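You operate a simulated robot arm through the tools that you are given. There is no shell and no other tool.

You are at the controls of a simulated robot arm. One attempt, no reset.

TASK
Brush the board at the dust hood clean while the hood draws.
Fine: open the damper and switch on first; afterwards switch off, shut the damper, put the brush at the hood back. Set down upright: wide brush. What is to be rubbed or washed off counts as gone when no trace of it is left.

The check looks at the end state, three seconds after you hand in, the way a careful person would. Anything else that was tipped, shoved, dropped, spilled or broken makes it a failure.

THE ROBOT
A 7-joint arm with a fingered hand, fixed in place. Base frame: the origin is on the floor under the middle of its stand, x ahead of it, y to its left, z up; the work surface is at about z = 0.888. Lengths are in m, angles in degrees, forces in N, time in s.
With the tool pointing down near the work surface it reaches from about 0.1 to 0.66 m from the base axis. Its first joint turns from -69.0 to 172.0 degrees. Payload 3.4 kg.
The TCP is the grasp point between the finger pads, 0.025 m short of the fingertips. In the tool frame z runs along the fingers and y along their closing line. The gripper opens to 0.088 m; its body begins 0.029 m behind the TCP. The gripper is a hand of 5 fingers: y runs from the thumb to the fingers, the wrist lies at [-0.013, -0.097, -0.162] in the tool frame, and closing takes about 1.5 s.
Orientation is that of the tool frame in the base frame, as [roll, pitch, yaw] about the fixed x, y, z axes, in that order (R = Rz(yaw) Ry(pitch) Rx(roll)). With the fingers straight down and the wrist toward the robot, the tool's x, y and z point along [0, 1, 0], [1, 0, 0] and [0, 0, -1] of the base frame.

THE INTERFACE
- The arm moves only by the tool servo_tool. Its argument "series" is a list of rows, each an object (a shift or turn left out is 0, a gripper value left out holds the last) with "rotation": the turn, a rotation vector about the tool's x, y, z in units of 90 degrees (1.0 is 90 degrees), a list of three; "slide": the shift along the tool's x, y, z in units of 200 mm (1.0 is 200 mm), a list of three. In form: [{"rotation": [ax, ay, az], "slide": [tx, ty, tz]}, ...]. A call has 1 to 20 rows; each row is the pose to reach, as a shift and turn from the pose commanded when the call began, along the tool's axes at that moment. "hand" is the gripper command, from -1 (shut) to 1 (fully open), values between in proportion, set as the call begins (left out, the last holds). A call with a number of a shift or a turn outside -1 to 1 is refused whole. Each row takes 0.2 s and may step no farther than 0.05 m and 8.6 degrees from the row before; otherwise, or with a gripper value out of range, the whole call is refused. Where a pose cannot be reached the arm comes as near as it can. A force on the tool above 40 N (or 10 N above the force at the start of the call, whichever is more), or a blocked arm, ends the call early, and 0.2 s more pass. The fingers move at their own pace (about 0.153 m/s each) and stop on an object; they squeeze with about 31 N. The grip force told is the motor's: it shows also when the fingers shut on nothing. Time passes only in rows, and 0.2 s behind the last, so rows that repeat a pose let the fingers close. The reply holds the time, the measured pose of the TCP, the force on the tool along the base axes, the opening and the grip force, in the units named above and with some noise, with the torque about the TCP (base axes, N m) and any sound that the robot's microphone picked up, and new pictures: "show" is both (left out), scene, wrist or none.
- Cameras (640 x 400 px; columns grow to the right, rows downward): "scene" is fixed at [0.0485, -0.651, 1.5193]; the picture's right is [0.61, -0.79, 0.00], its down [-0.51, -0.39, -0.77] and it looks along [0.61, 0.47, -0.64] (base axes); focal length 224 px, centre (320, 200). "wrist" rides on the gripper at [0.059, -0.079, -0.105] in the tool frame; the picture's right is [-0.73, 0.32, -0.61], its down [-0.62, -0.68, 0.38] and it looks along [-0.29, 0.66, 0.70] (tool axes); focal length 234 px, centre (320, 200).
- slide_trunk(by): slides the trunk up (or, below 0, down) by that many m; the arm rides with it, the base frame stays. It gives what a move gives, with no picture.
- set_fingers(index, middle, ring, little, thumb_bend, thumb_turn): sets how far each is bent, from 0 (flat) to 1 (curled in); at 0.3 the hand is open as for a grip, at 0.7 the pads meet at the TCP. One left out holds its place. A second passes; each finger stops where it meets its share of the squeeze, and holds until it gets a number again. A gripper value or a shape takes the hand back. It gives what a move gives, with no picture; readings hold the bend of each and the force on index, middle, ring, little, thumb and palm. thumb_turn goes from beside the hand (0) to across from the fingers (1), as for a grip.
- set_grasp(shape): the hand has 5 fingers and takes this shape, open, in about a second: jaw (thumb against the fingers, like two jaws); tri (thumb and two fingers); tip (a fingertip pinch); poke (one finger out to press); point (the index stretched); flat (the hand flat); cup (the hand cupped); fist (a fist). The gripper value then closes the fingers along that shape, each until it touches; the sizes above hold for jaw. It gives what a move gives, with no picture.
- point_at(camera, pixels): for up to 12 pixels [column, row] of the newest picture of that camera ("zoom" is the newest enlarged one), the place [x, y, z] in the base frame of the surface seen there, good to about 0.002 m. No time passes.
- zoom(camera, box): a new picture of the part [left, top, right, bottom] of that camera's present view, enlarged. No time passes.
- sign_off(): hands the job in; it is judged then, once.

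Leave the gripper open and the arm clear of the work at the hand-in unless told otherwise.

The tools are called after "Emit:" by a JSON object that holds its "api" and its "payload". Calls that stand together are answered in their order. servo_tool: Moves the arm, as the interface text tells. Its arguments: {"type":"object","properties":{"series":{"type":"array"},"hand":{"type":"number"},"show":{"type":"string","enum":["both","scene","wrist","none"]}},"required":["series"]} The other tools are called the same way: slide_trunk (by) moves the trunk up or down; set_grasp (shape) gives the hand a shape; set_fingers (index, middle, ring, little, thumb_bend, thumb_turn) moves the fingers one by one; point_at (camera, pixels) gives the place of the surface under pixels of a picture; zoom (camera, box) takes an enlarged picture of a part of a camera's view; sign_off () hands the job in.

At the start:

```text
time: 0.0
eef_pos: [0.2882, -0.3541, 1.3376]
tool_rot: [180.0, 0.0, 90.1]
contact_force: [0.4, 0.3, 0.2]
torque: [-0.03, 0.0, 0.02]
width: 0.0875
gripper_force: 0.1
shape: jaw
bend: [0.3, 0.3, 0.3, 0.3, 0.3, 0.98]
finger forces: [0.0, 0.0, 0.0, 0.0, 0.1, 0.1]
trunk travel left (down, up): [-0.825, 0.115]
```

scene: 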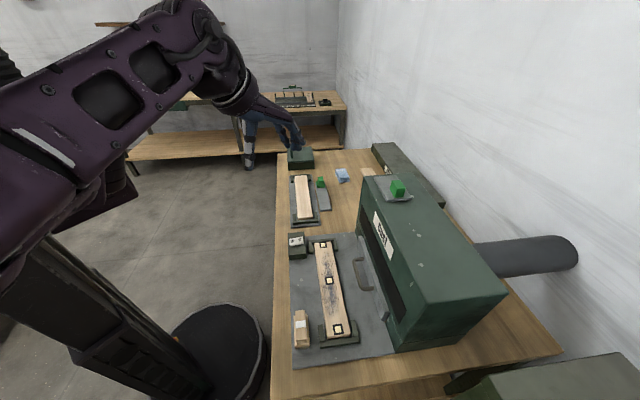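
wrist: 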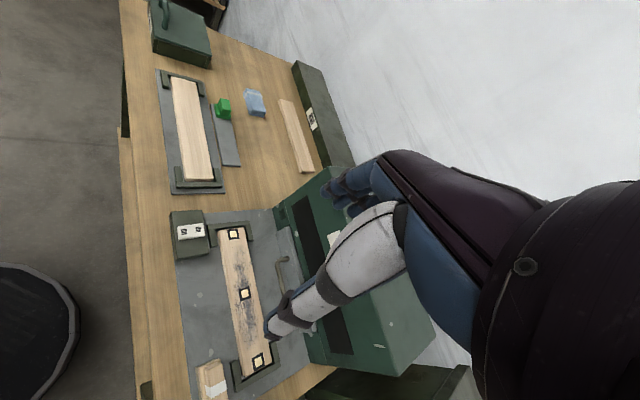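

I see a green dust hood with a board in front of it (dark smears, around scene px (330,285)), a small switch box at (297,245), a handle at (362,273) and a brush-like thing at (301,328). I'll zoom in for a closer look before moving.

Emit:
{"api": "zoom", "payload": {"camera": "scene", "box": [270, 220, 430, 370]}}

Emit:
{"api": "zoom", "payload": {"camera": "scene", "box": [270, 130, 450, 240]}}

Emit:
{"api": "zoom", "payload": {"camera": "wrist", "box": [150, 190, 350, 400]}}

```text
2.67 times, centred on (350, 295) of scene
```

zoom: 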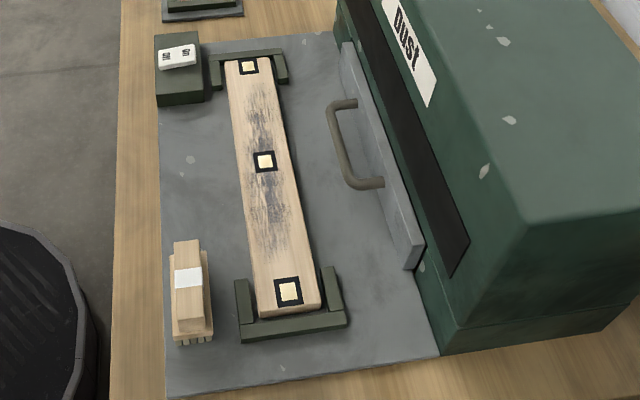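

```text
3.56 times, centred on (360, 185) of scene
```

zoom: 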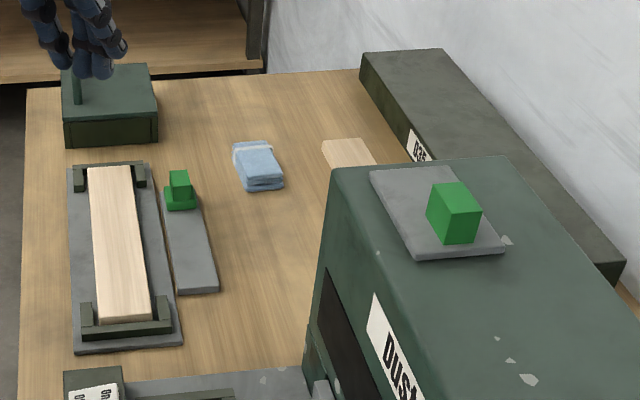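

```text
1.90 times, centred on (250, 295) of wrist
```

zoom: 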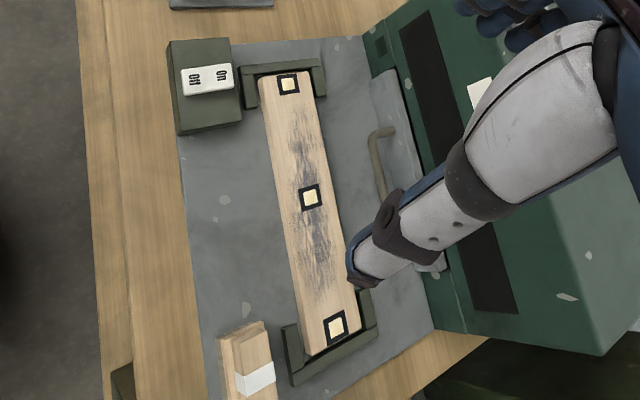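

Next I'll zoom closer on the damper, the switch, the brush, and the board marks.

Emit:
{"api": "zoom", "payload": {"camera": "scene", "box": [340, 200, 420, 330]}}

Emit:
{"api": "zoom", "payload": {"camera": "scene", "box": [280, 230, 360, 280]}}

Emit:
{"api": "zoom", "payload": {"camera": "scene", "box": [280, 295, 370, 355]}}

Emit:
{"api": "zoom", "payload": {"camera": "scene", "box": [360, 170, 440, 220]}}

```text
3.08 times, centred on (380, 265) of scene
```

zoom: 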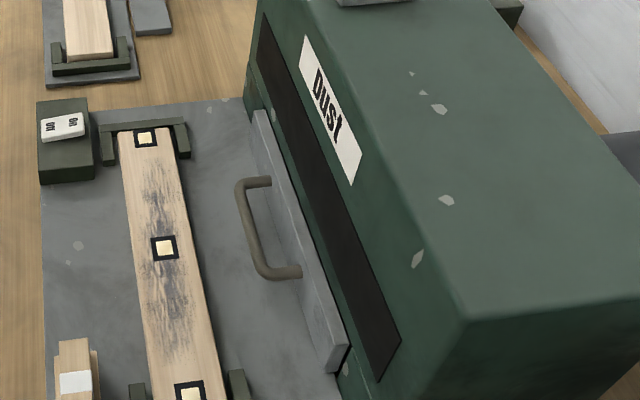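

```text
8.00 times, centred on (320, 255) of scene
```

zoom: 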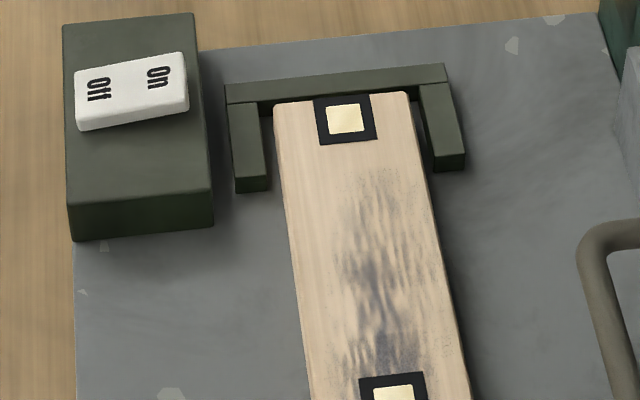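

```text
6.67 times, centred on (325, 325) of scene
```

zoom: 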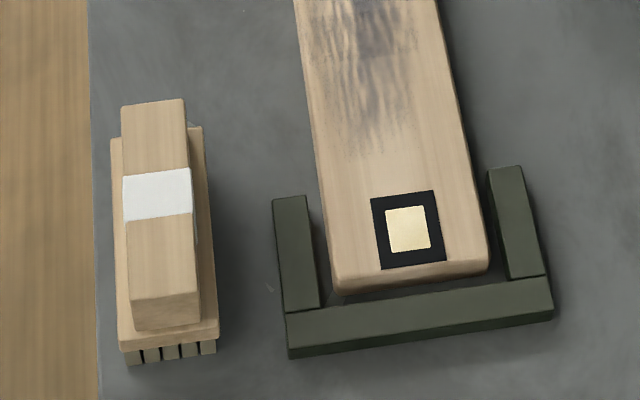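

```text
8.00 times, centred on (400, 195) of scene
```

zoom: 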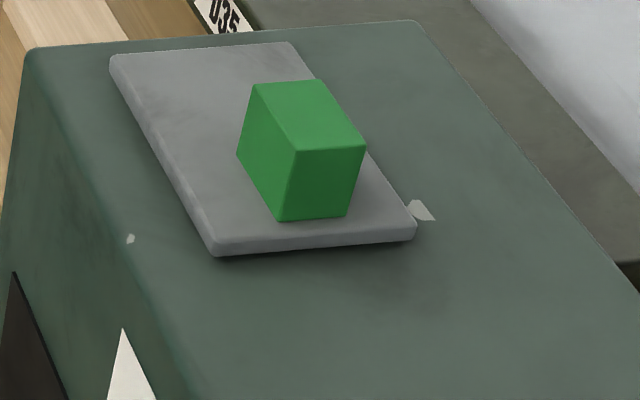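

I'll measure the geometry: hood, damper plate, handle, switch, brush, and board.

Emit:
{"api": "point_at", "payload": {"camera": "scene", "pixels": [[345, 234], [374, 319], [382, 315], [352, 240], [357, 260], [361, 289], [367, 259], [378, 290], [360, 275], [388, 300], [400, 330], [362, 200]]}}

Emit:
{"api": "point_at", "payload": {"camera": "scene", "pixels": [[290, 240], [303, 237], [291, 246], [303, 243], [288, 234], [304, 232], [289, 260], [306, 256], [296, 252], [310, 268], [292, 231], [346, 230]]}}

Emit:
{"api": "point_at", "payload": {"camera": "scene", "pixels": [[299, 311], [307, 311], [301, 342], [309, 341], [297, 315], [298, 346], [312, 346], [303, 324], [300, 349], [309, 348], [298, 355], [311, 330]]}}

Emit:
{"api": "point_at", "payload": {"camera": "scene", "pixels": [[315, 244], [331, 243], [328, 337], [347, 334], [323, 244], [329, 280], [338, 329], [319, 344], [352, 339], [313, 277], [350, 300], [303, 290]]}}

```text
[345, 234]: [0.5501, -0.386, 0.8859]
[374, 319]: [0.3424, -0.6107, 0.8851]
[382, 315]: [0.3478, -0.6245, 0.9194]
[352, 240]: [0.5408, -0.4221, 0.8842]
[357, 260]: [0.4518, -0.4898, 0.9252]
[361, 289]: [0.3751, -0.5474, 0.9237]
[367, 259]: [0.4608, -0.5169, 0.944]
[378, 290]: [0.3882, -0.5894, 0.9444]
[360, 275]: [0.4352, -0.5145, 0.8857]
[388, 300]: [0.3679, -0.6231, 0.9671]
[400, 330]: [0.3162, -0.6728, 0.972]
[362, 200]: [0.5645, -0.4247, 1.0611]
```

```text
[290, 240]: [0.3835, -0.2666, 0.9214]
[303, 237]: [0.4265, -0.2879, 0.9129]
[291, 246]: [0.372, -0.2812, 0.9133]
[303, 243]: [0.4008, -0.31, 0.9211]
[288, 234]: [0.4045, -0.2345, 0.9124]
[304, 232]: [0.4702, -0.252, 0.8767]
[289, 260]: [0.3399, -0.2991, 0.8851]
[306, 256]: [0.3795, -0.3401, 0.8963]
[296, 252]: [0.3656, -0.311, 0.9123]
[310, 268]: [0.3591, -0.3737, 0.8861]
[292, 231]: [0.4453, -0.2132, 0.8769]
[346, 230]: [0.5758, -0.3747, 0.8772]
```

```text
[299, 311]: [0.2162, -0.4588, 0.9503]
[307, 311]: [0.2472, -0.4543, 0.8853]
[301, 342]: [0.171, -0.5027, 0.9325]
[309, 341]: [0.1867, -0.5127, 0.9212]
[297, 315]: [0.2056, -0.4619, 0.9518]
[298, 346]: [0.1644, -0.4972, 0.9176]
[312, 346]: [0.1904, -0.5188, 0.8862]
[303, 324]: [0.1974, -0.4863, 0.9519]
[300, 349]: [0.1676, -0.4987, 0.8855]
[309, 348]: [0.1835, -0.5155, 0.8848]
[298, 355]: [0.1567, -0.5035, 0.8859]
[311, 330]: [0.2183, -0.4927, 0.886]
```

```text
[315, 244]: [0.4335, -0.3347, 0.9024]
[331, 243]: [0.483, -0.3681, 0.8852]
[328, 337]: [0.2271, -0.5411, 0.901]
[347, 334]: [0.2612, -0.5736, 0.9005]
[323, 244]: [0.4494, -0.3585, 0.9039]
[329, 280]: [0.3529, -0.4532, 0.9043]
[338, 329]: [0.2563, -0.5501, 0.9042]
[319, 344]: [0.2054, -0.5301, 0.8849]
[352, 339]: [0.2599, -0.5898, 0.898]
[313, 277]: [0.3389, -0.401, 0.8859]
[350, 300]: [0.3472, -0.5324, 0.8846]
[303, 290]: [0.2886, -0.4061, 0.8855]
```

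Board and hood are rotated about 45° to the base. I'll zoom tightly on the damper plate and its ends, then measure points from that picture.

Emit:
{"api": "zoom", "payload": {"camera": "scene", "box": [335, 195, 400, 265]}}

Emit:
{"api": "zoom", "payload": {"camera": "scene", "box": [345, 275, 425, 345]}}

```text
5.71 times, centred on (368, 230) of scene
```

zoom: 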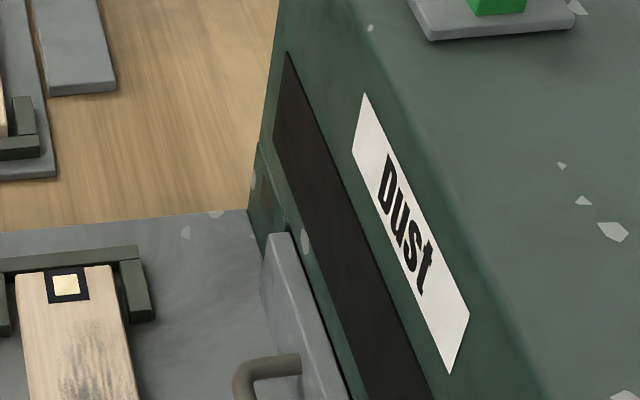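

```text
5.71 times, centred on (385, 310) of scene
```

zoom: 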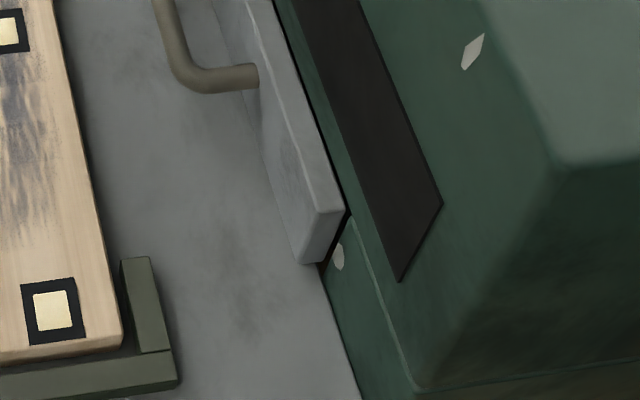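

Now I'll measure points on this picture: plate edges, slot edges, and the dark gap under the plate's right end.

Emit:
{"api": "point_at", "payload": {"camera": "zoom", "pixels": [[318, 213], [343, 210], [300, 255], [320, 260], [270, 30], [345, 215], [326, 268], [400, 280], [440, 205], [320, 10], [338, 255], [255, 78]]}}

Emit:
{"api": "zoom", "payload": {"camera": "scene", "box": [340, 210, 370, 250]}}

```text
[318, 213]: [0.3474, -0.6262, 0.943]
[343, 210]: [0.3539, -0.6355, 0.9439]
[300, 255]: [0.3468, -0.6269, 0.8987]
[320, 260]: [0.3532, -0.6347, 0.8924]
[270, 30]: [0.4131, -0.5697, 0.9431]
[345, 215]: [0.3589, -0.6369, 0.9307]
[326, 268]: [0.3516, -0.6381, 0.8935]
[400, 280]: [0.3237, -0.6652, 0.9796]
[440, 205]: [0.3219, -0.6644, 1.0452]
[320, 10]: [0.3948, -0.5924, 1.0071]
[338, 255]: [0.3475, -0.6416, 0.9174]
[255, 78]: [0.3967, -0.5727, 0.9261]
```

```text
10.00 times, centred on (355, 230) of scene
```

zoom: 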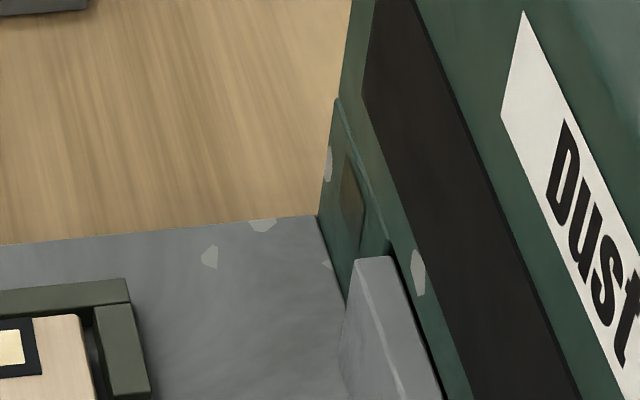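

The damper plate spans z≈0.892–0.944. There is a small brown rectangle left of it at zoom (350,195). I'll measure there.

Emit:
{"api": "point_at", "payload": {"camera": "zoom", "pixels": [[350, 190], [345, 160], [362, 230], [322, 200], [340, 105], [358, 262], [385, 258], [345, 370], [392, 250], [370, 95], [318, 212], [355, 150]]}}

Emit:
{"api": "zoom", "payload": {"camera": "scene", "box": [350, 215, 362, 240]}}

Emit:
{"api": "zoom", "payload": {"camera": "wrist", "box": [250, 170, 380, 290]}}

```text
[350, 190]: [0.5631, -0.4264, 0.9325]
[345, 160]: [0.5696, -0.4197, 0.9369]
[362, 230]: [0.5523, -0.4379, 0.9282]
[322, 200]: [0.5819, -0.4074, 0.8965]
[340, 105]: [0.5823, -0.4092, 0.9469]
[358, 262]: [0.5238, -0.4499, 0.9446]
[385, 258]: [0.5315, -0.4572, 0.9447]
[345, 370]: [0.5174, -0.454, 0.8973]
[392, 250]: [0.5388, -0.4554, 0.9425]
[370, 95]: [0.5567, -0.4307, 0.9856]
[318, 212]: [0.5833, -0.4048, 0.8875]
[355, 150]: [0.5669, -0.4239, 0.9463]
```

```text
16.00 times, centred on (356, 228) of scene
```

zoom: 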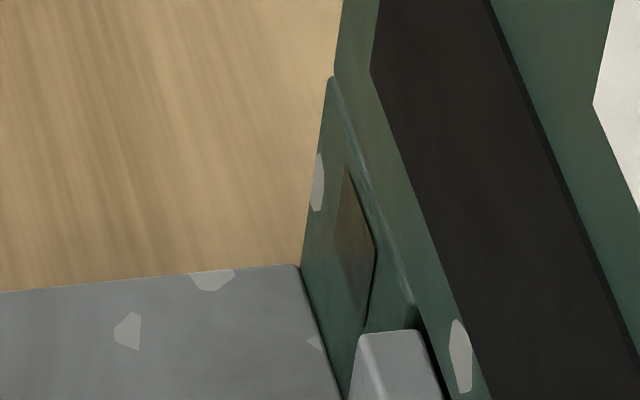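

```text
3.33 times, centred on (315, 230) of wrist
```

zoom: 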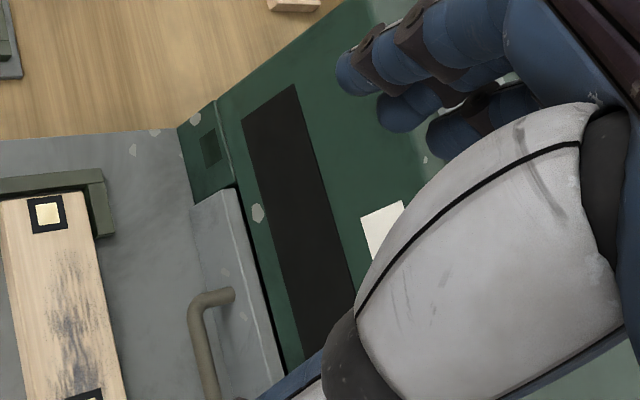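

I'll measure the switch rocker in detail, then the brush.

Emit:
{"api": "zoom", "payload": {"camera": "scene", "box": [284, 228, 312, 264]}}

```text
11.11 times, centred on (298, 246) of scene
```

zoom: 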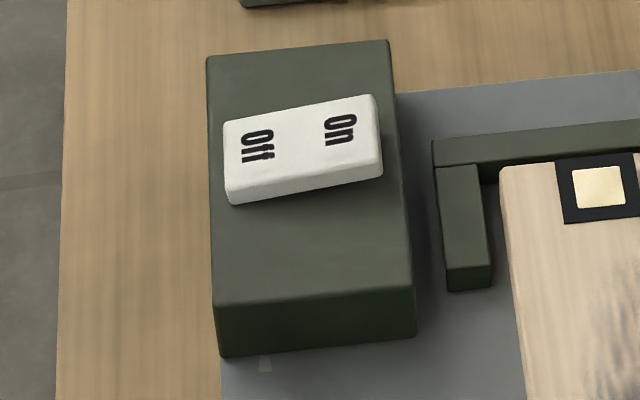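

Emit:
{"api": "point_at", "payload": {"camera": "zoom", "pixels": [[235, 130], [372, 105], [235, 188], [375, 160], [255, 150], [340, 130], [300, 140], [300, 250], [215, 75], [385, 55], [225, 298], [405, 285]]}}

Emit:
{"api": "zoom", "payload": {"camera": "scene", "box": [288, 302, 320, 358]}}

```text
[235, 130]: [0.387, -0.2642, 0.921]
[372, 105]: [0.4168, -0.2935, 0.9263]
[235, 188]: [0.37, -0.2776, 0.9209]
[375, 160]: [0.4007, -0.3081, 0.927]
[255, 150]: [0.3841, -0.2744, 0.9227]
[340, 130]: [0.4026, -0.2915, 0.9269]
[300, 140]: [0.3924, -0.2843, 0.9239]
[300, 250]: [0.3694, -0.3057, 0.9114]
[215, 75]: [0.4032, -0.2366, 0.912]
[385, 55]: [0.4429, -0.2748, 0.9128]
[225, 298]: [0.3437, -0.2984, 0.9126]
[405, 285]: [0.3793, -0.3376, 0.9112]
```

```text
7.14 times, centred on (304, 330) of scene
```

zoom: 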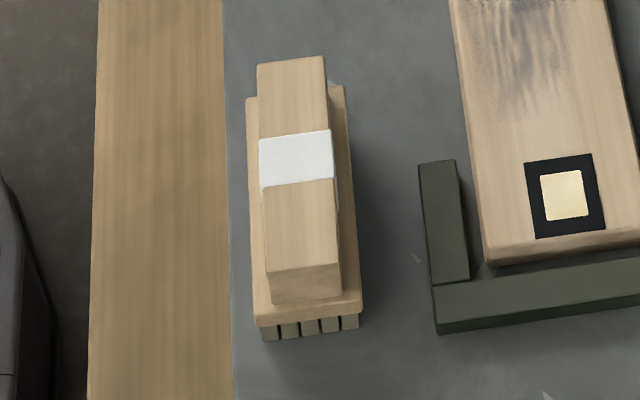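

Rocker: Off end z≈0.921, On end z≈0.9265, so it is presently off and the On side stands up. Now the brush corners.

Emit:
{"api": "point_at", "payload": {"camera": "zoom", "pixels": [[260, 70], [322, 62], [268, 268], [336, 260], [252, 105], [340, 95], [258, 312], [357, 298], [268, 320], [352, 312], [272, 338], [350, 325]]}}

Emit:
{"api": "zoom", "payload": {"camera": "scene", "box": [230, 80, 330, 180]}}

```text
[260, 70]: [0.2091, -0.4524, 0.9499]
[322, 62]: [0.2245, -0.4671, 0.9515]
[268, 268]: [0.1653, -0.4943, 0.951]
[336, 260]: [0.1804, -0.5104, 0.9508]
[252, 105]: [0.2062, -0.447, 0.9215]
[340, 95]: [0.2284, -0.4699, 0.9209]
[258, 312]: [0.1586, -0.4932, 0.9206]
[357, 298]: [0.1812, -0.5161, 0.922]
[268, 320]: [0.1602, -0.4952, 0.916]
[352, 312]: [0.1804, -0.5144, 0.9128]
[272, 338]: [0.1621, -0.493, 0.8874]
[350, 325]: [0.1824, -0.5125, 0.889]
```

```text
4.00 times, centred on (280, 130) of scene
```

zoom: 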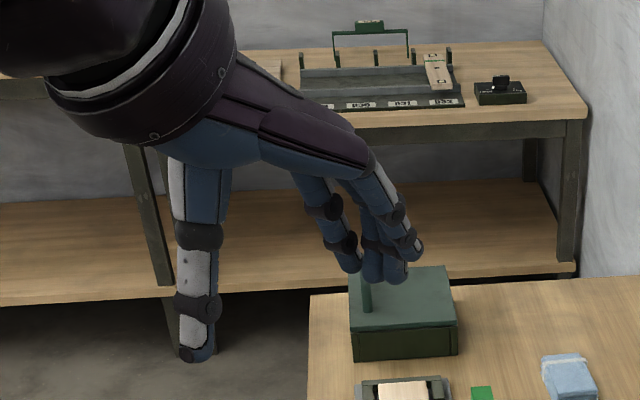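

Brush: handle 22 mm wide × 62 mm long × 30 mm tall, its centre is at about (u,v) = (-0.2025, 0.478) in axes turned 45°. First I turn the hand 45° so tool x runs along the board and tool y points at the hood. I also come down a little for a better look.

Emit:
{"api": "servo_tool", "payload": {"series": [{"rotation": [0, 0, 0.0714], "slide": [-0.045, 0.0214, 0.0714]}, {"rotation": [0, 0, 0.1429], "slide": [-0.09, 0.0429, 0.1429]}, {"rotation": [0, 0, 0.2143], "slide": [-0.135, 0.0643, 0.2143]}, {"rotation": [0, 0, 0.2857], "slide": [-0.18, 0.0857, 0.2857]}, {"rotation": [0, 0, 0.3571], "slide": [-0.225, 0.1071, 0.3571]}, {"rotation": [0, 0, 0.4286], "slide": [-0.27, 0.1286, 0.4286]}, {"rotation": [0, 0, 0.5], "slide": [-0.315, 0.15, 0.5]}], "hand": 1}}

```text
time: 1.6
eef_pos: [0.3182, -0.4176, 1.2378]
tool_rot: [-180.0, 0.0, 44.9]
contact_force: [-0.5, -0.6, 1.1]
torque: [-0.01, 0.01, 0.01]
width: 0.0877
gripper_force: 0.0
shape: jaw
bend: [0.3, 0.3, 0.3, 0.3, 0.3, 0.98]
finger forces: [0.0, 0.0, 0.0, 0.0, 0.0, 0.0]
trunk travel left (down, up): [-0.825, 0.115]
```

scene: 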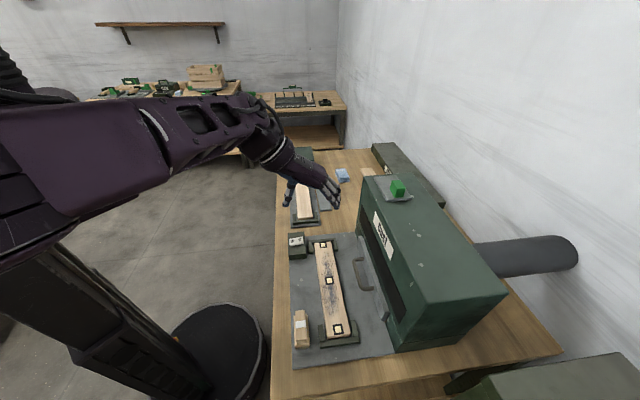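
wrist: 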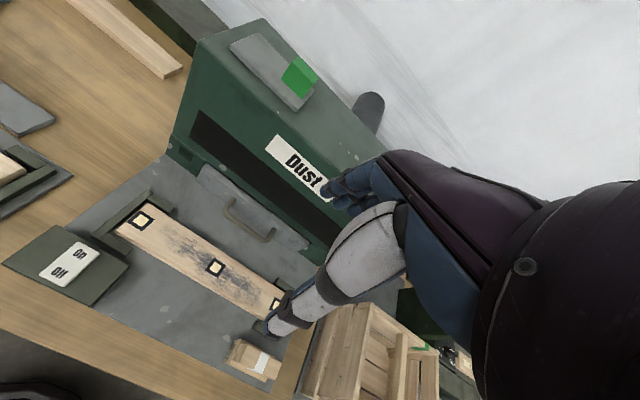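

Now the wrist camera sees the hood front. Zoom in on the damper there.

Emit:
{"api": "zoom", "payload": {"camera": "wrist", "box": [150, 100, 340, 260]}}

Emit:
{"api": "zoom", "payload": {"camera": "wrist", "box": [160, 120, 230, 180]}}

Emit:
{"api": "zoom", "payload": {"camera": "wrist", "box": [230, 180, 330, 260]}}

```text
2.50 times, centred on (245, 180) of wrist
```

zoom: 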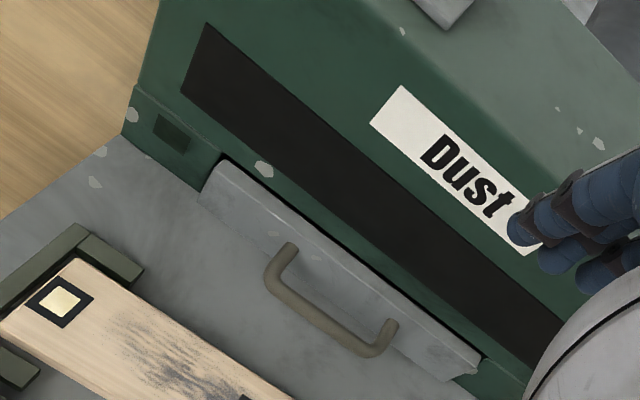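

```text
6.67 times, centred on (195, 150) of wrist
```

zoom: 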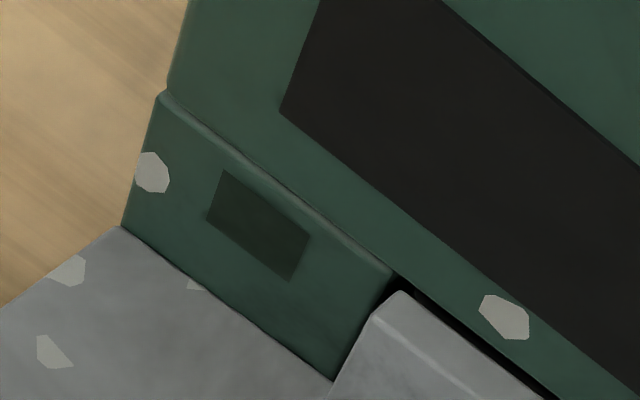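

```text
5.00 times, centred on (280, 220) of wrist
```

zoom: 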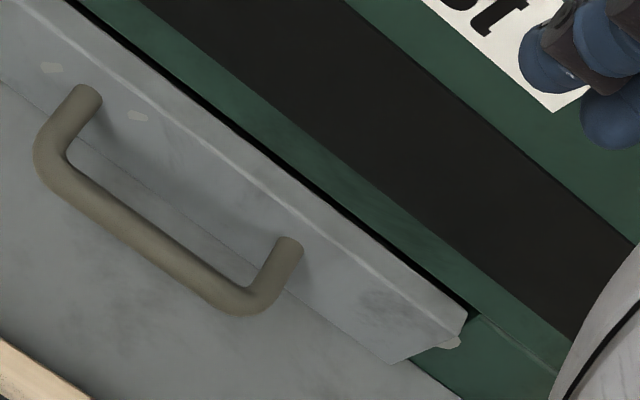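

The plate sits like a drawer front in an opening, with a bow handle. I'll measure the handle bar precisely in this zoom.

Emit:
{"api": "point_at", "payload": {"camera": "zoom", "pixels": [[80, 95], [48, 150], [150, 235], [145, 222], [155, 248], [100, 205], [200, 275], [285, 245], [255, 300], [200, 210], [250, 190], [120, 90]]}}

Emit:
{"api": "zoom", "payload": {"camera": "wrist", "box": [230, 130, 420, 350]}}

```text
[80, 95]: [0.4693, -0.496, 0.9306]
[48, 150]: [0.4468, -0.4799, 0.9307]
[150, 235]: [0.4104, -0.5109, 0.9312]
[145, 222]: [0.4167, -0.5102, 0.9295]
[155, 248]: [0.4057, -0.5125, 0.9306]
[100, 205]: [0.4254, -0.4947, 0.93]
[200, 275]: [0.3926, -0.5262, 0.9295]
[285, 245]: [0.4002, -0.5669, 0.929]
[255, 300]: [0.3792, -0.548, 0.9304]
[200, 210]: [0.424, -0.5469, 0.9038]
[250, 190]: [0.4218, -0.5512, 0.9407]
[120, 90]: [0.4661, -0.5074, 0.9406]
```

```text
1.82 times, centred on (325, 240) of wrist
```

zoom: 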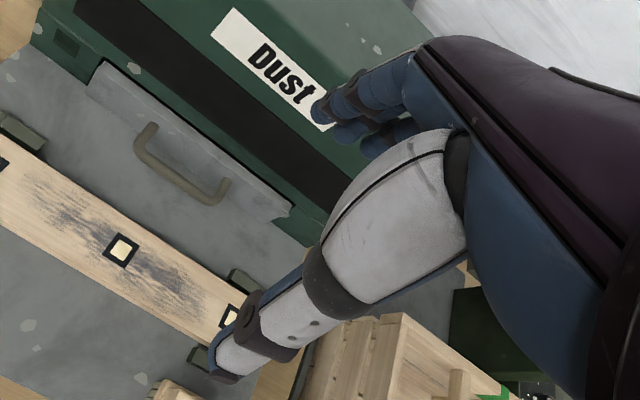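

Bar centre is at v≈0.652, z≈0.925; the gap to the plate is about 30 mm. Before deciding how to hook it, I'll look at the hand itself.

Emit:
{"api": "zoom", "payload": {"camera": "scene", "box": [250, 130, 360, 220]}}

```text
4.44 times, centred on (305, 175) of scene
```

zoom: 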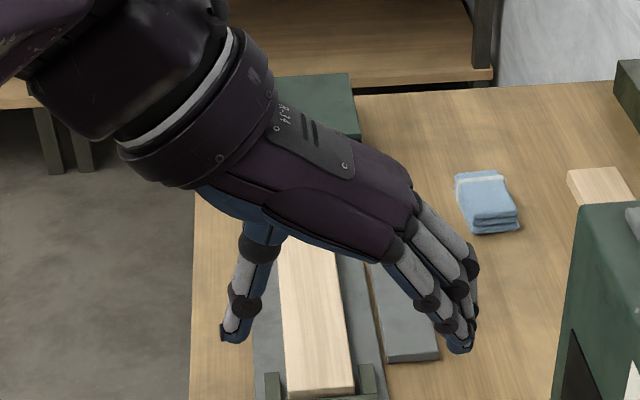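

Emit:
{"api": "point_at", "payload": {"camera": "zoom", "pixels": [[455, 338], [462, 350], [440, 325], [470, 325], [475, 295], [450, 320], [470, 262], [462, 288], [432, 305], [235, 335], [240, 305], [425, 285]]}}

Emit:
{"api": "zoom", "payload": {"camera": "scene", "box": [310, 165, 345, 215]}}

```text
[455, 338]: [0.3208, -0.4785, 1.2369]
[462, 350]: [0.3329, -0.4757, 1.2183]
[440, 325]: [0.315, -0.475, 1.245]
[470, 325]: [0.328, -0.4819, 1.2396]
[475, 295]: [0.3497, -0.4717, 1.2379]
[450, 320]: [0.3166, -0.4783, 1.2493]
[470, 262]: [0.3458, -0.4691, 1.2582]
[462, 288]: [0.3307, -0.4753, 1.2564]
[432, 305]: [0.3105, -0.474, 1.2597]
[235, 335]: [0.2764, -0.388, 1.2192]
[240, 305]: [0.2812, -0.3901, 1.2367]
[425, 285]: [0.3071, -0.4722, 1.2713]
```

```text
8.00 times, centred on (328, 190) of scene
```

zoom: 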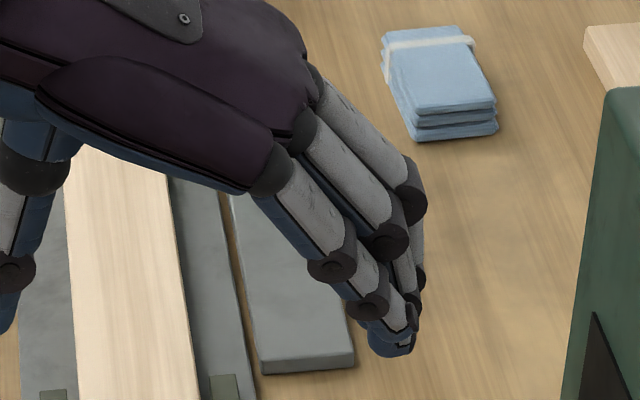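

The four fingers together span about 80 mm, too tight inside an ~86 mm handle. I'll curl ring and little out of the way so index and middle can hook behind the bar, and check which side they are on.

Emit:
{"api": "set_fingers", "payload": {"ring": 1, "little": 1, "index": 0.3, "middle": 0.3, "thumb_bend": 0.3}}

Emit:
{"api": "zoom", "payload": {"camera": "scene", "box": [270, 150, 360, 220]}}

Emit:
{"api": "zoom", "payload": {"camera": "wrist", "box": [240, 120, 440, 350]}}

```text
time: 2.6
eef_pos: [0.3188, -0.4169, 1.2371]
tool_rot: [-179.9, -0.1, 45.0]
contact_force: [-0.9, -1.0, 0.1]
torque: [0.01, -0.01, 0.0]
width: 0.0845
gripper_force: 0.0
shape: fingers
bend: [0.3, 0.3, 1.0, 1.0, 0.3, 0.98]
finger forces: [0.0, 0.0, 0.1, 0.0, 0.1, 0.0]
trunk travel left (down, up): [-0.825, 0.115]
```

```text
5.71 times, centred on (315, 185) of scene
```

zoom: 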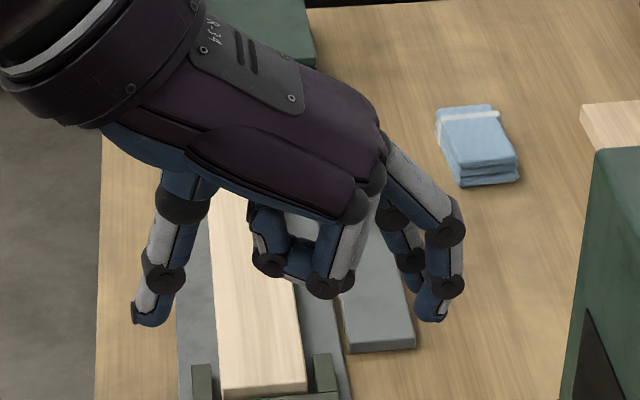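

```text
1.74 times, centred on (340, 235) of wrist
```

zoom: 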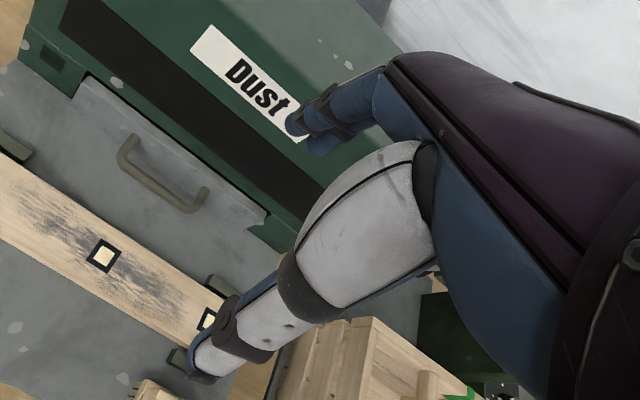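

Ring and little are folded; index and middle are on tool +x. I'll measure their tips (zoom of scene is not newest; use wrist-zoom pixels and a new scene zoom).

Emit:
{"api": "zoom", "payload": {"camera": "scene", "box": [315, 165, 355, 215]}}

```text
8.00 times, centred on (335, 190) of scene
```

zoom: 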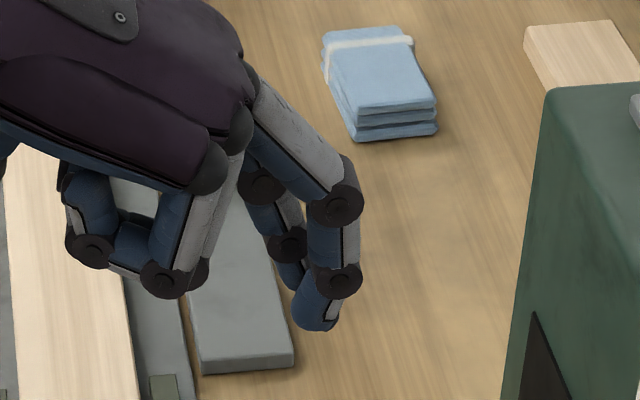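

Emit:
{"api": "point_at", "payload": {"camera": "zoom", "pixels": [[300, 310], [315, 322], [333, 315], [325, 300], [310, 285], [335, 205], [338, 280], [283, 275], [285, 245], [265, 185], [348, 250], [160, 275]]}}

```text
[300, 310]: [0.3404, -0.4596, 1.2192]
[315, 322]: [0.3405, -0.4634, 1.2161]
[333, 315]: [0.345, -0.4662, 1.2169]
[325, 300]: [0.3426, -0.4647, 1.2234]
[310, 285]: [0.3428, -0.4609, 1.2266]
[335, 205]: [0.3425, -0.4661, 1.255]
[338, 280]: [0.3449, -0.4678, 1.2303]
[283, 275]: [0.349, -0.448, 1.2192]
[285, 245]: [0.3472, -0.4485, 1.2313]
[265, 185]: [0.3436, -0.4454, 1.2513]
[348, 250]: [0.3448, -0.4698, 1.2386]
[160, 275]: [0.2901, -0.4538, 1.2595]
```

Index and middle tips sit about 45–55 mm ahead of the TCP, and ~22 mm below. The thumb would come down over the board, so I'll swing it beside the hand and look.

Emit:
{"api": "set_fingers", "payload": {"thumb_turn": 0, "thumb_bend": 0.3}}

Emit:
{"api": "zoom", "payload": {"camera": "scene", "box": [270, 150, 360, 220]}}

Emit:
{"api": "zoom", "payload": {"camera": "wrist", "box": [160, 60, 480, 360]}}

```text
time: 3.6
eef_pos: [0.318, -0.4181, 1.2384]
tool_rot: [180.0, 0.0, 45.1]
contact_force: [-0.5, 0.6, -0.5]
torque: [0.01, -0.01, 0.03]
width: 0.1176
gripper_force: 0.1
shape: fingers
bend: [0.3, 0.3, 1.0, 1.0, 0.3, 0.0]
finger forces: [0.1, 0.0, 0.0, 0.1, 0.0, 0.0]
trunk travel left (down, up): [-0.825, 0.115]
```

```text
5.71 times, centred on (315, 185) of scene
```

zoom: 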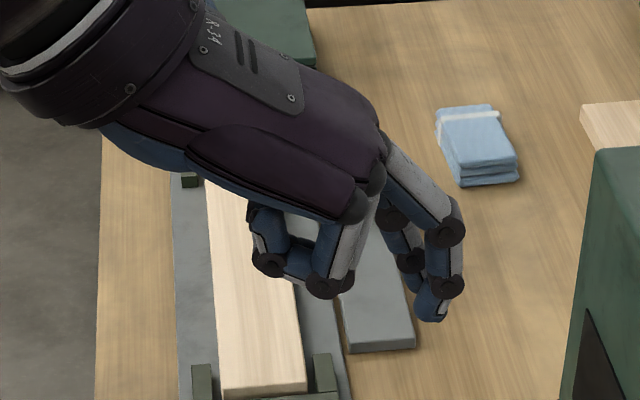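

```text
1.33 times, centred on (320, 210) of wrist
```

zoom: 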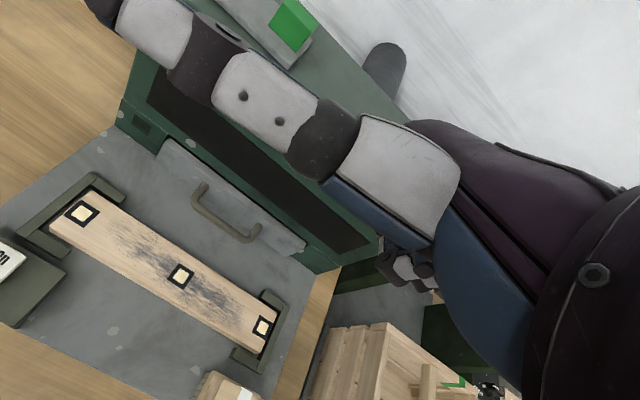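

The thumb now lies along the side, pointing forward. I'll measure where its tip is, so it won't hit the hood.

Emit:
{"api": "point_at", "payload": {"camera": "zoom", "pixels": [[100, 5], [130, 40], [160, 25], [205, 55], [190, 90], [260, 100], [320, 140], [400, 170]]}}

Emit:
{"api": "zoom", "payload": {"camera": "wrist", "box": [160, 0, 320, 140]}}

```text
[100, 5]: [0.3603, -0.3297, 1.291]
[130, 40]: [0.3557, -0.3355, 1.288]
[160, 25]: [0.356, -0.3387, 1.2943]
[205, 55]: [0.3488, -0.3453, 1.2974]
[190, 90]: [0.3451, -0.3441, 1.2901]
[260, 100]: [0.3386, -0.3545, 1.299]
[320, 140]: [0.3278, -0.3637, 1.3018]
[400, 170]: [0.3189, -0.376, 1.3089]
```

```text
2.86 times, centred on (240, 70) of wrist
```

zoom: 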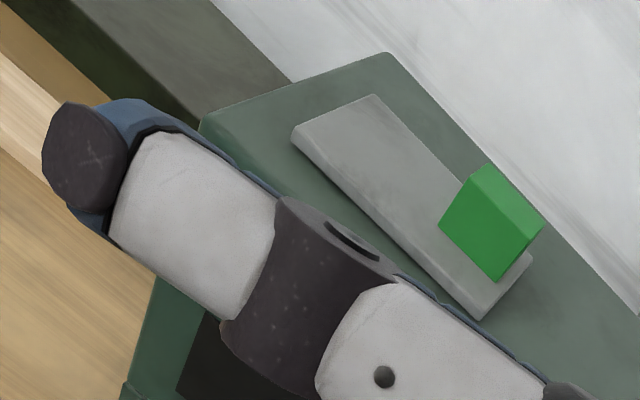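

Thumb tip is 92 mm to the +u side, 53 mm above the TCP: clear. Next: move to above the handle (TCP u=-0.0715, v=0.6215, z=1.05), fingers above the gap between bar and plate.

Emit:
{"api": "servo_tool", "payload": {"series": [{"slide": [-0.001, 0.084, 0.1565]}, {"slide": [-0.002, 0.168, 0.313]}, {"slide": [-0.003, 0.252, 0.4695]}, {"slide": [-0.004, 0.337, 0.626]}, {"slide": [-0.005, 0.421, 0.7825]}, {"slide": [-0.006, 0.505, 0.939]}]}}

Emit:
{"api": "zoom", "payload": {"camera": "scene", "box": [310, 190, 420, 300]}}

```text
time: 5.0
eef_pos: [0.3886, -0.4904, 1.0486]
tool_rot: [180.0, 0.0, 44.9]
contact_force: [0.8, -0.8, 0.8]
torque: [0.01, 0.0, -0.01]
width: 0.1178
gripper_force: 0.1
shape: fingers
bend: [0.3, 0.3, 1.0, 1.0, 0.3, 0.0]
finger forces: [0.0, 0.0, 0.0, 0.1, 0.0, 0.0]
trunk travel left (down, up): [-0.825, 0.115]
```

scene: 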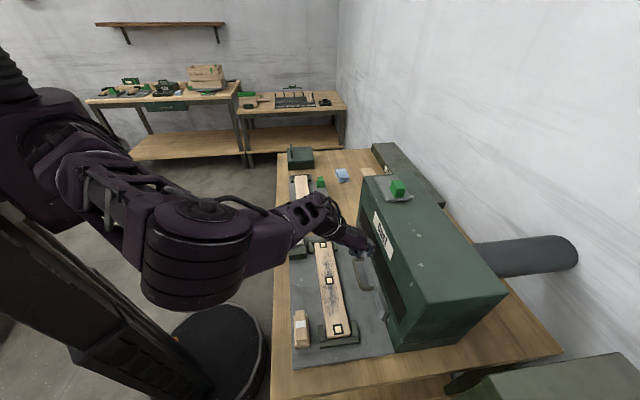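
wrist: 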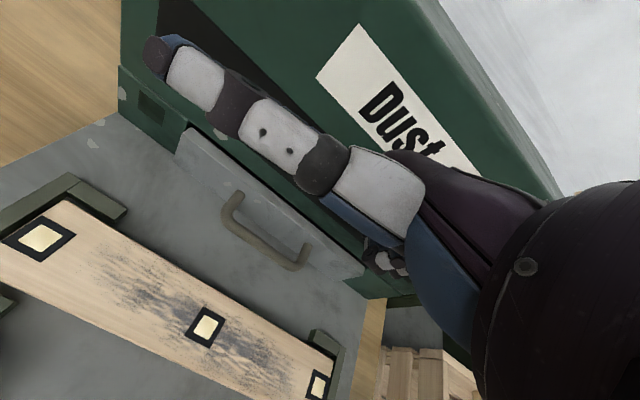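

```text
3.64 times, centred on (365, 245) of scene
```

zoom: 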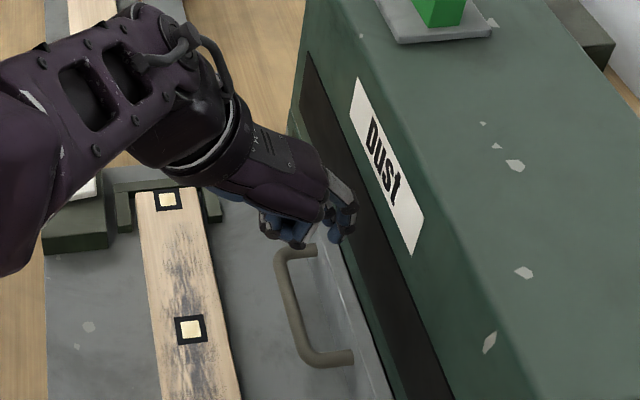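

Fingers are close above the gap. I'll check the fingertip positions against bar and plate.

Emit:
{"api": "zoom", "payload": {"camera": "scene", "box": [350, 225, 385, 265]}}

```text
10.00 times, centred on (368, 245) of scene
```

zoom: 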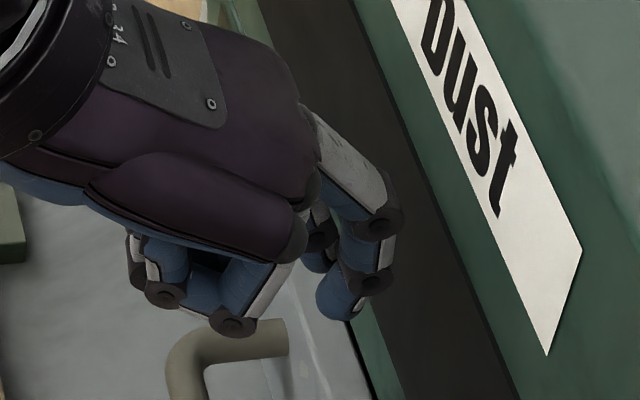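

Emit:
{"api": "point_at", "payload": {"camera": "zoom", "pixels": [[322, 305], [335, 315], [352, 310], [385, 230], [375, 285], [312, 260], [310, 240], [235, 328], [165, 295], [390, 255], [270, 300], [360, 300]]}}

```text
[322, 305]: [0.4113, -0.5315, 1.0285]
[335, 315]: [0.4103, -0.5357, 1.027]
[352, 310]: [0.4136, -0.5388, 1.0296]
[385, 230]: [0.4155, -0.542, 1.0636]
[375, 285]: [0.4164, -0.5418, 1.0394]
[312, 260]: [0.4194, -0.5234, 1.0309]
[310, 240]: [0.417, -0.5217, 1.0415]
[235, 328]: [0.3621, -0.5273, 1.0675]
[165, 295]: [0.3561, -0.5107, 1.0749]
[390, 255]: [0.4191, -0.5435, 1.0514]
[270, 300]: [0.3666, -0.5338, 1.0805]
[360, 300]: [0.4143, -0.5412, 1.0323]
```

Finger band spans v≈0.665–0.683, bar inner edge 0.657, plate 0.687. I shift 2 mm back and lower to TCP z≈0.928 so the fingertips reach below the bar.

Emit:
{"api": "servo_tool", "payload": {"series": [{"slide": [0, -0.01, 0.1]}, {"slide": [0, -0.01, 0.2]}, {"slide": [0, -0.01, 0.3]}, {"slide": [0, -0.01, 0.4]}, {"slide": [0, -0.01, 0.5]}, {"slide": [0, -0.01, 0.57]}, {"slide": [0, -0.01, 0.61]}]}}

Emit:
{"api": "zoom", "payload": {"camera": "scene", "box": [330, 225, 410, 315]}}

```text
time: 6.6
eef_pos: [0.3873, -0.4873, 0.9276]
tool_rot: [179.9, 0.0, 44.9]
contact_force: [0.5, 0.4, 0.2]
torque: [-0.05, -0.04, -0.01]
width: 0.118
gripper_force: 0.0
shape: fingers
bend: [0.3, 0.3, 1.0, 1.0, 0.3, 0.0]
finger forces: [0.7, 0.0, 0.1, 0.0, 0.1, 0.0]
trunk travel left (down, up): [-0.825, 0.115]
```

scene: 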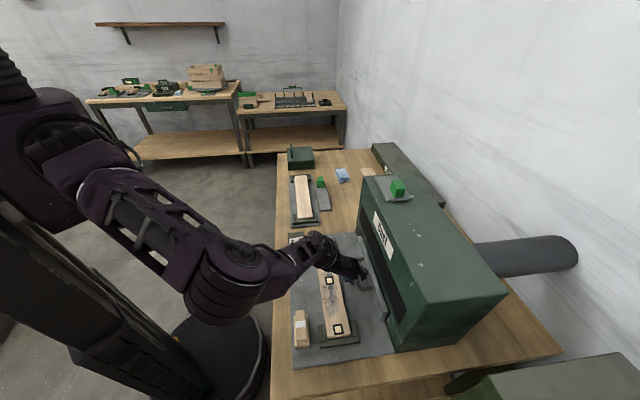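
wrist: 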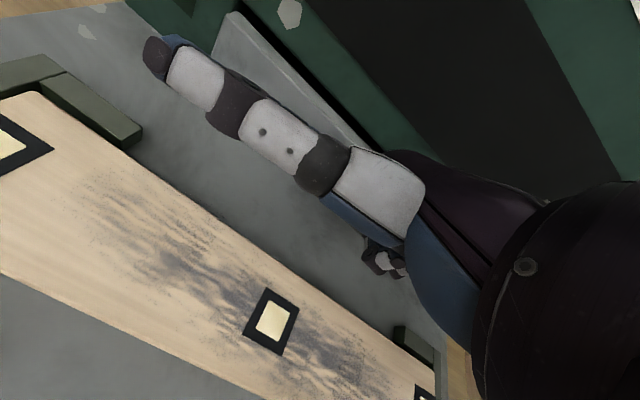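

```text
4.44 times, centred on (370, 270) of scene
```

zoom: 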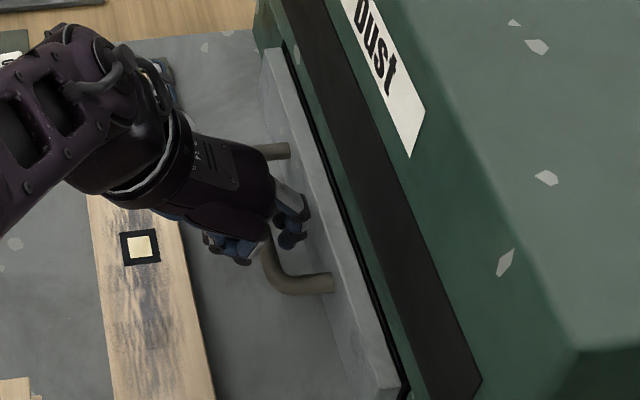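

Fingers are behind the bar (index feels 0.7 N). Now pull gently straight back (-v) by 20 mm and read the force.

Emit:
{"api": "servo_tool", "payload": {"series": [{"slide": [0, -0.025, 0]}, {"slide": [0, -0.05, 0]}, {"slide": [0, -0.075, 0]}, {"slide": [0, -0.1, 0]}]}}

Emit:
{"api": "zoom", "payload": {"camera": "scene", "box": [330, 225, 410, 345]}}

```text
time: 7.6
eef_pos: [0.3727, -0.4733, 0.9282]
tool_rot: [-180.0, 0.0, 44.9]
contact_force: [0.0, -1.6, 0.2]
torque: [0.0, 0.0, 0.02]
width: 0.1175
gripper_force: 0.5
shape: fingers
bend: [0.3, 0.3, 1.0, 1.0, 0.3, 0.0]
finger forces: [0.5, 0.0, 0.0, 0.0, 0.1, 0.1]
trunk travel left (down, up): [-0.825, 0.115]
```

scene: 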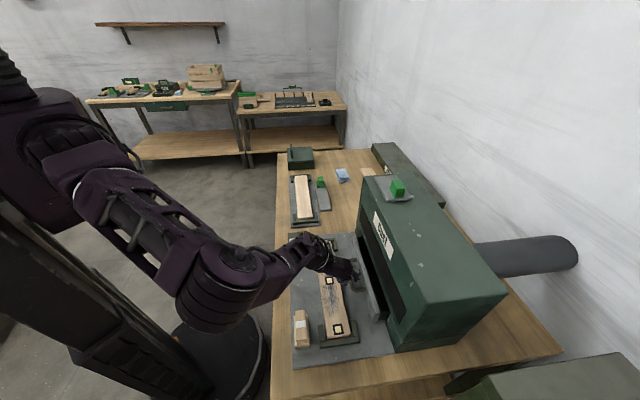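
wrist: 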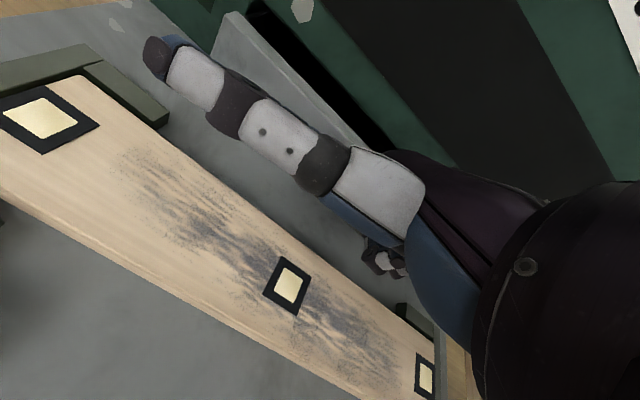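

```text
3.33 times, centred on (370, 285) of scene
```

zoom: 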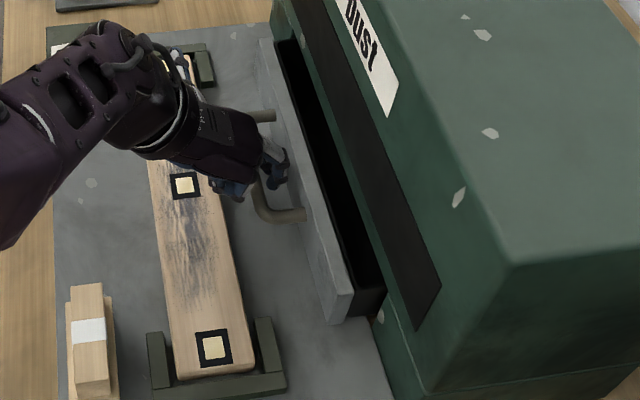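

The damper pulls out like a drawer and the inlet behind it opens. Continue in small steps until it meets its end stop.

Emit:
{"api": "servo_tool", "payload": {"series": [{"slide": [0, -0.025, 0]}, {"slide": [0, -0.05, 0]}, {"slide": [0, -0.075, 0]}, {"slide": [0, -0.1, 0]}]}}

Emit:
{"api": "zoom", "payload": {"camera": "scene", "box": [330, 225, 410, 345]}}

```text
time: 8.6
eef_pos: [0.3587, -0.4591, 0.9278]
tool_rot: [-180.0, -0.1, 44.9]
contact_force: [0.4, 0.3, 0.8]
torque: [-0.02, 0.0, 0.02]
width: 0.1177
gripper_force: 0.2
shape: fingers
bend: [0.3, 0.3, 1.0, 1.0, 0.3, 0.0]
finger forces: [0.6, 0.0, 0.0, 0.0, 0.0, 0.0]
trunk travel left (down, up): [-0.825, 0.115]
```

scene: 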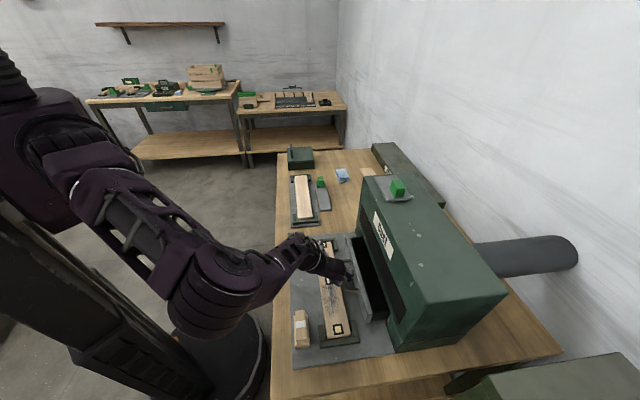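
wrist: 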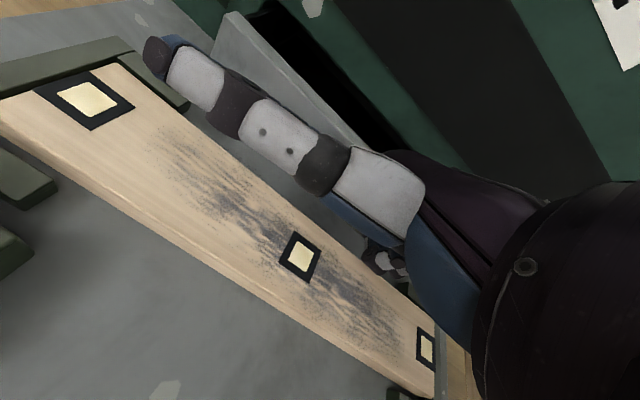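

```text
3.33 times, centred on (370, 285) of scene
```

zoom: 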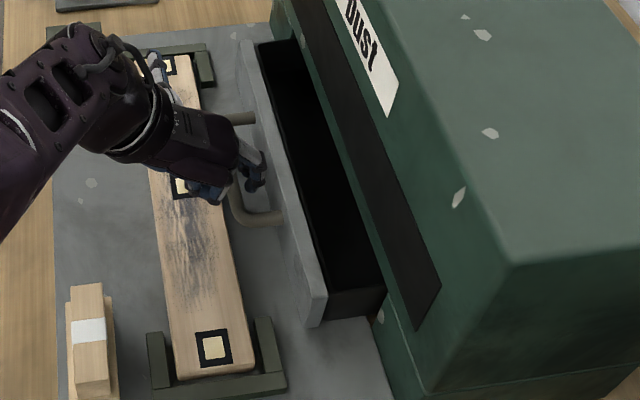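

The pull reveals black side walls: this might be a dust drawer rather than the damper. Before going on, I'll look at the green block on the grey plate on top of the hood and the other green piece.

Emit:
{"api": "zoom", "payload": {"camera": "scene", "box": [365, 165, 425, 215]}}

Emit:
{"api": "zoom", "payload": {"camera": "scene", "box": [285, 140, 365, 225]}}

Emit:
{"api": "zoom", "payload": {"camera": "scene", "box": [400, 200, 620, 400]}}

Emit:
{"api": "zoom", "payload": {"camera": "scene", "box": [80, 60, 360, 150]}}

```text
8.00 times, centred on (395, 190) of scene
```

zoom: 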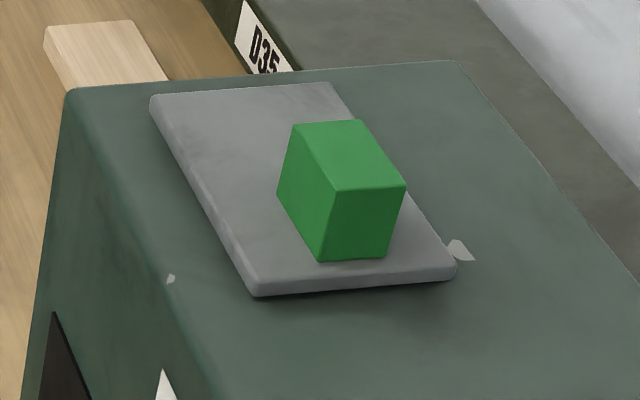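

```text
4.71 times, centred on (325, 182) of scene
```

zoom: 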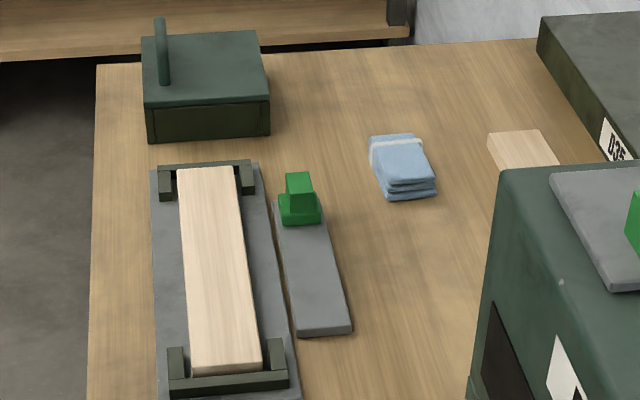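

```text
2.00 times, centred on (510, 300) of scene
```

zoom: 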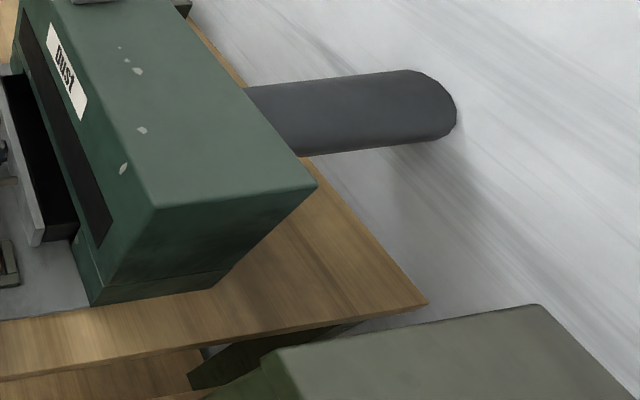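

```text
2.29 times, centred on (220, 105) of scene
```

zoom: 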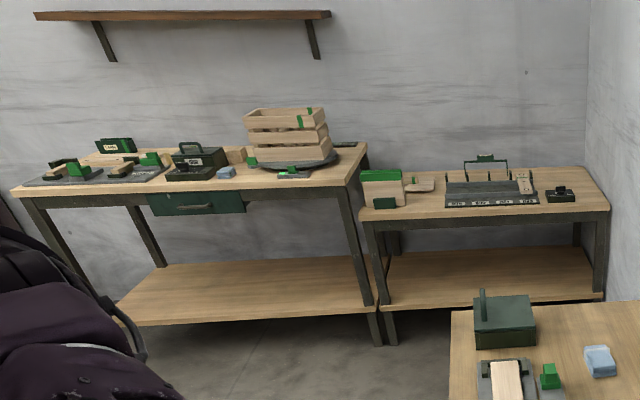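

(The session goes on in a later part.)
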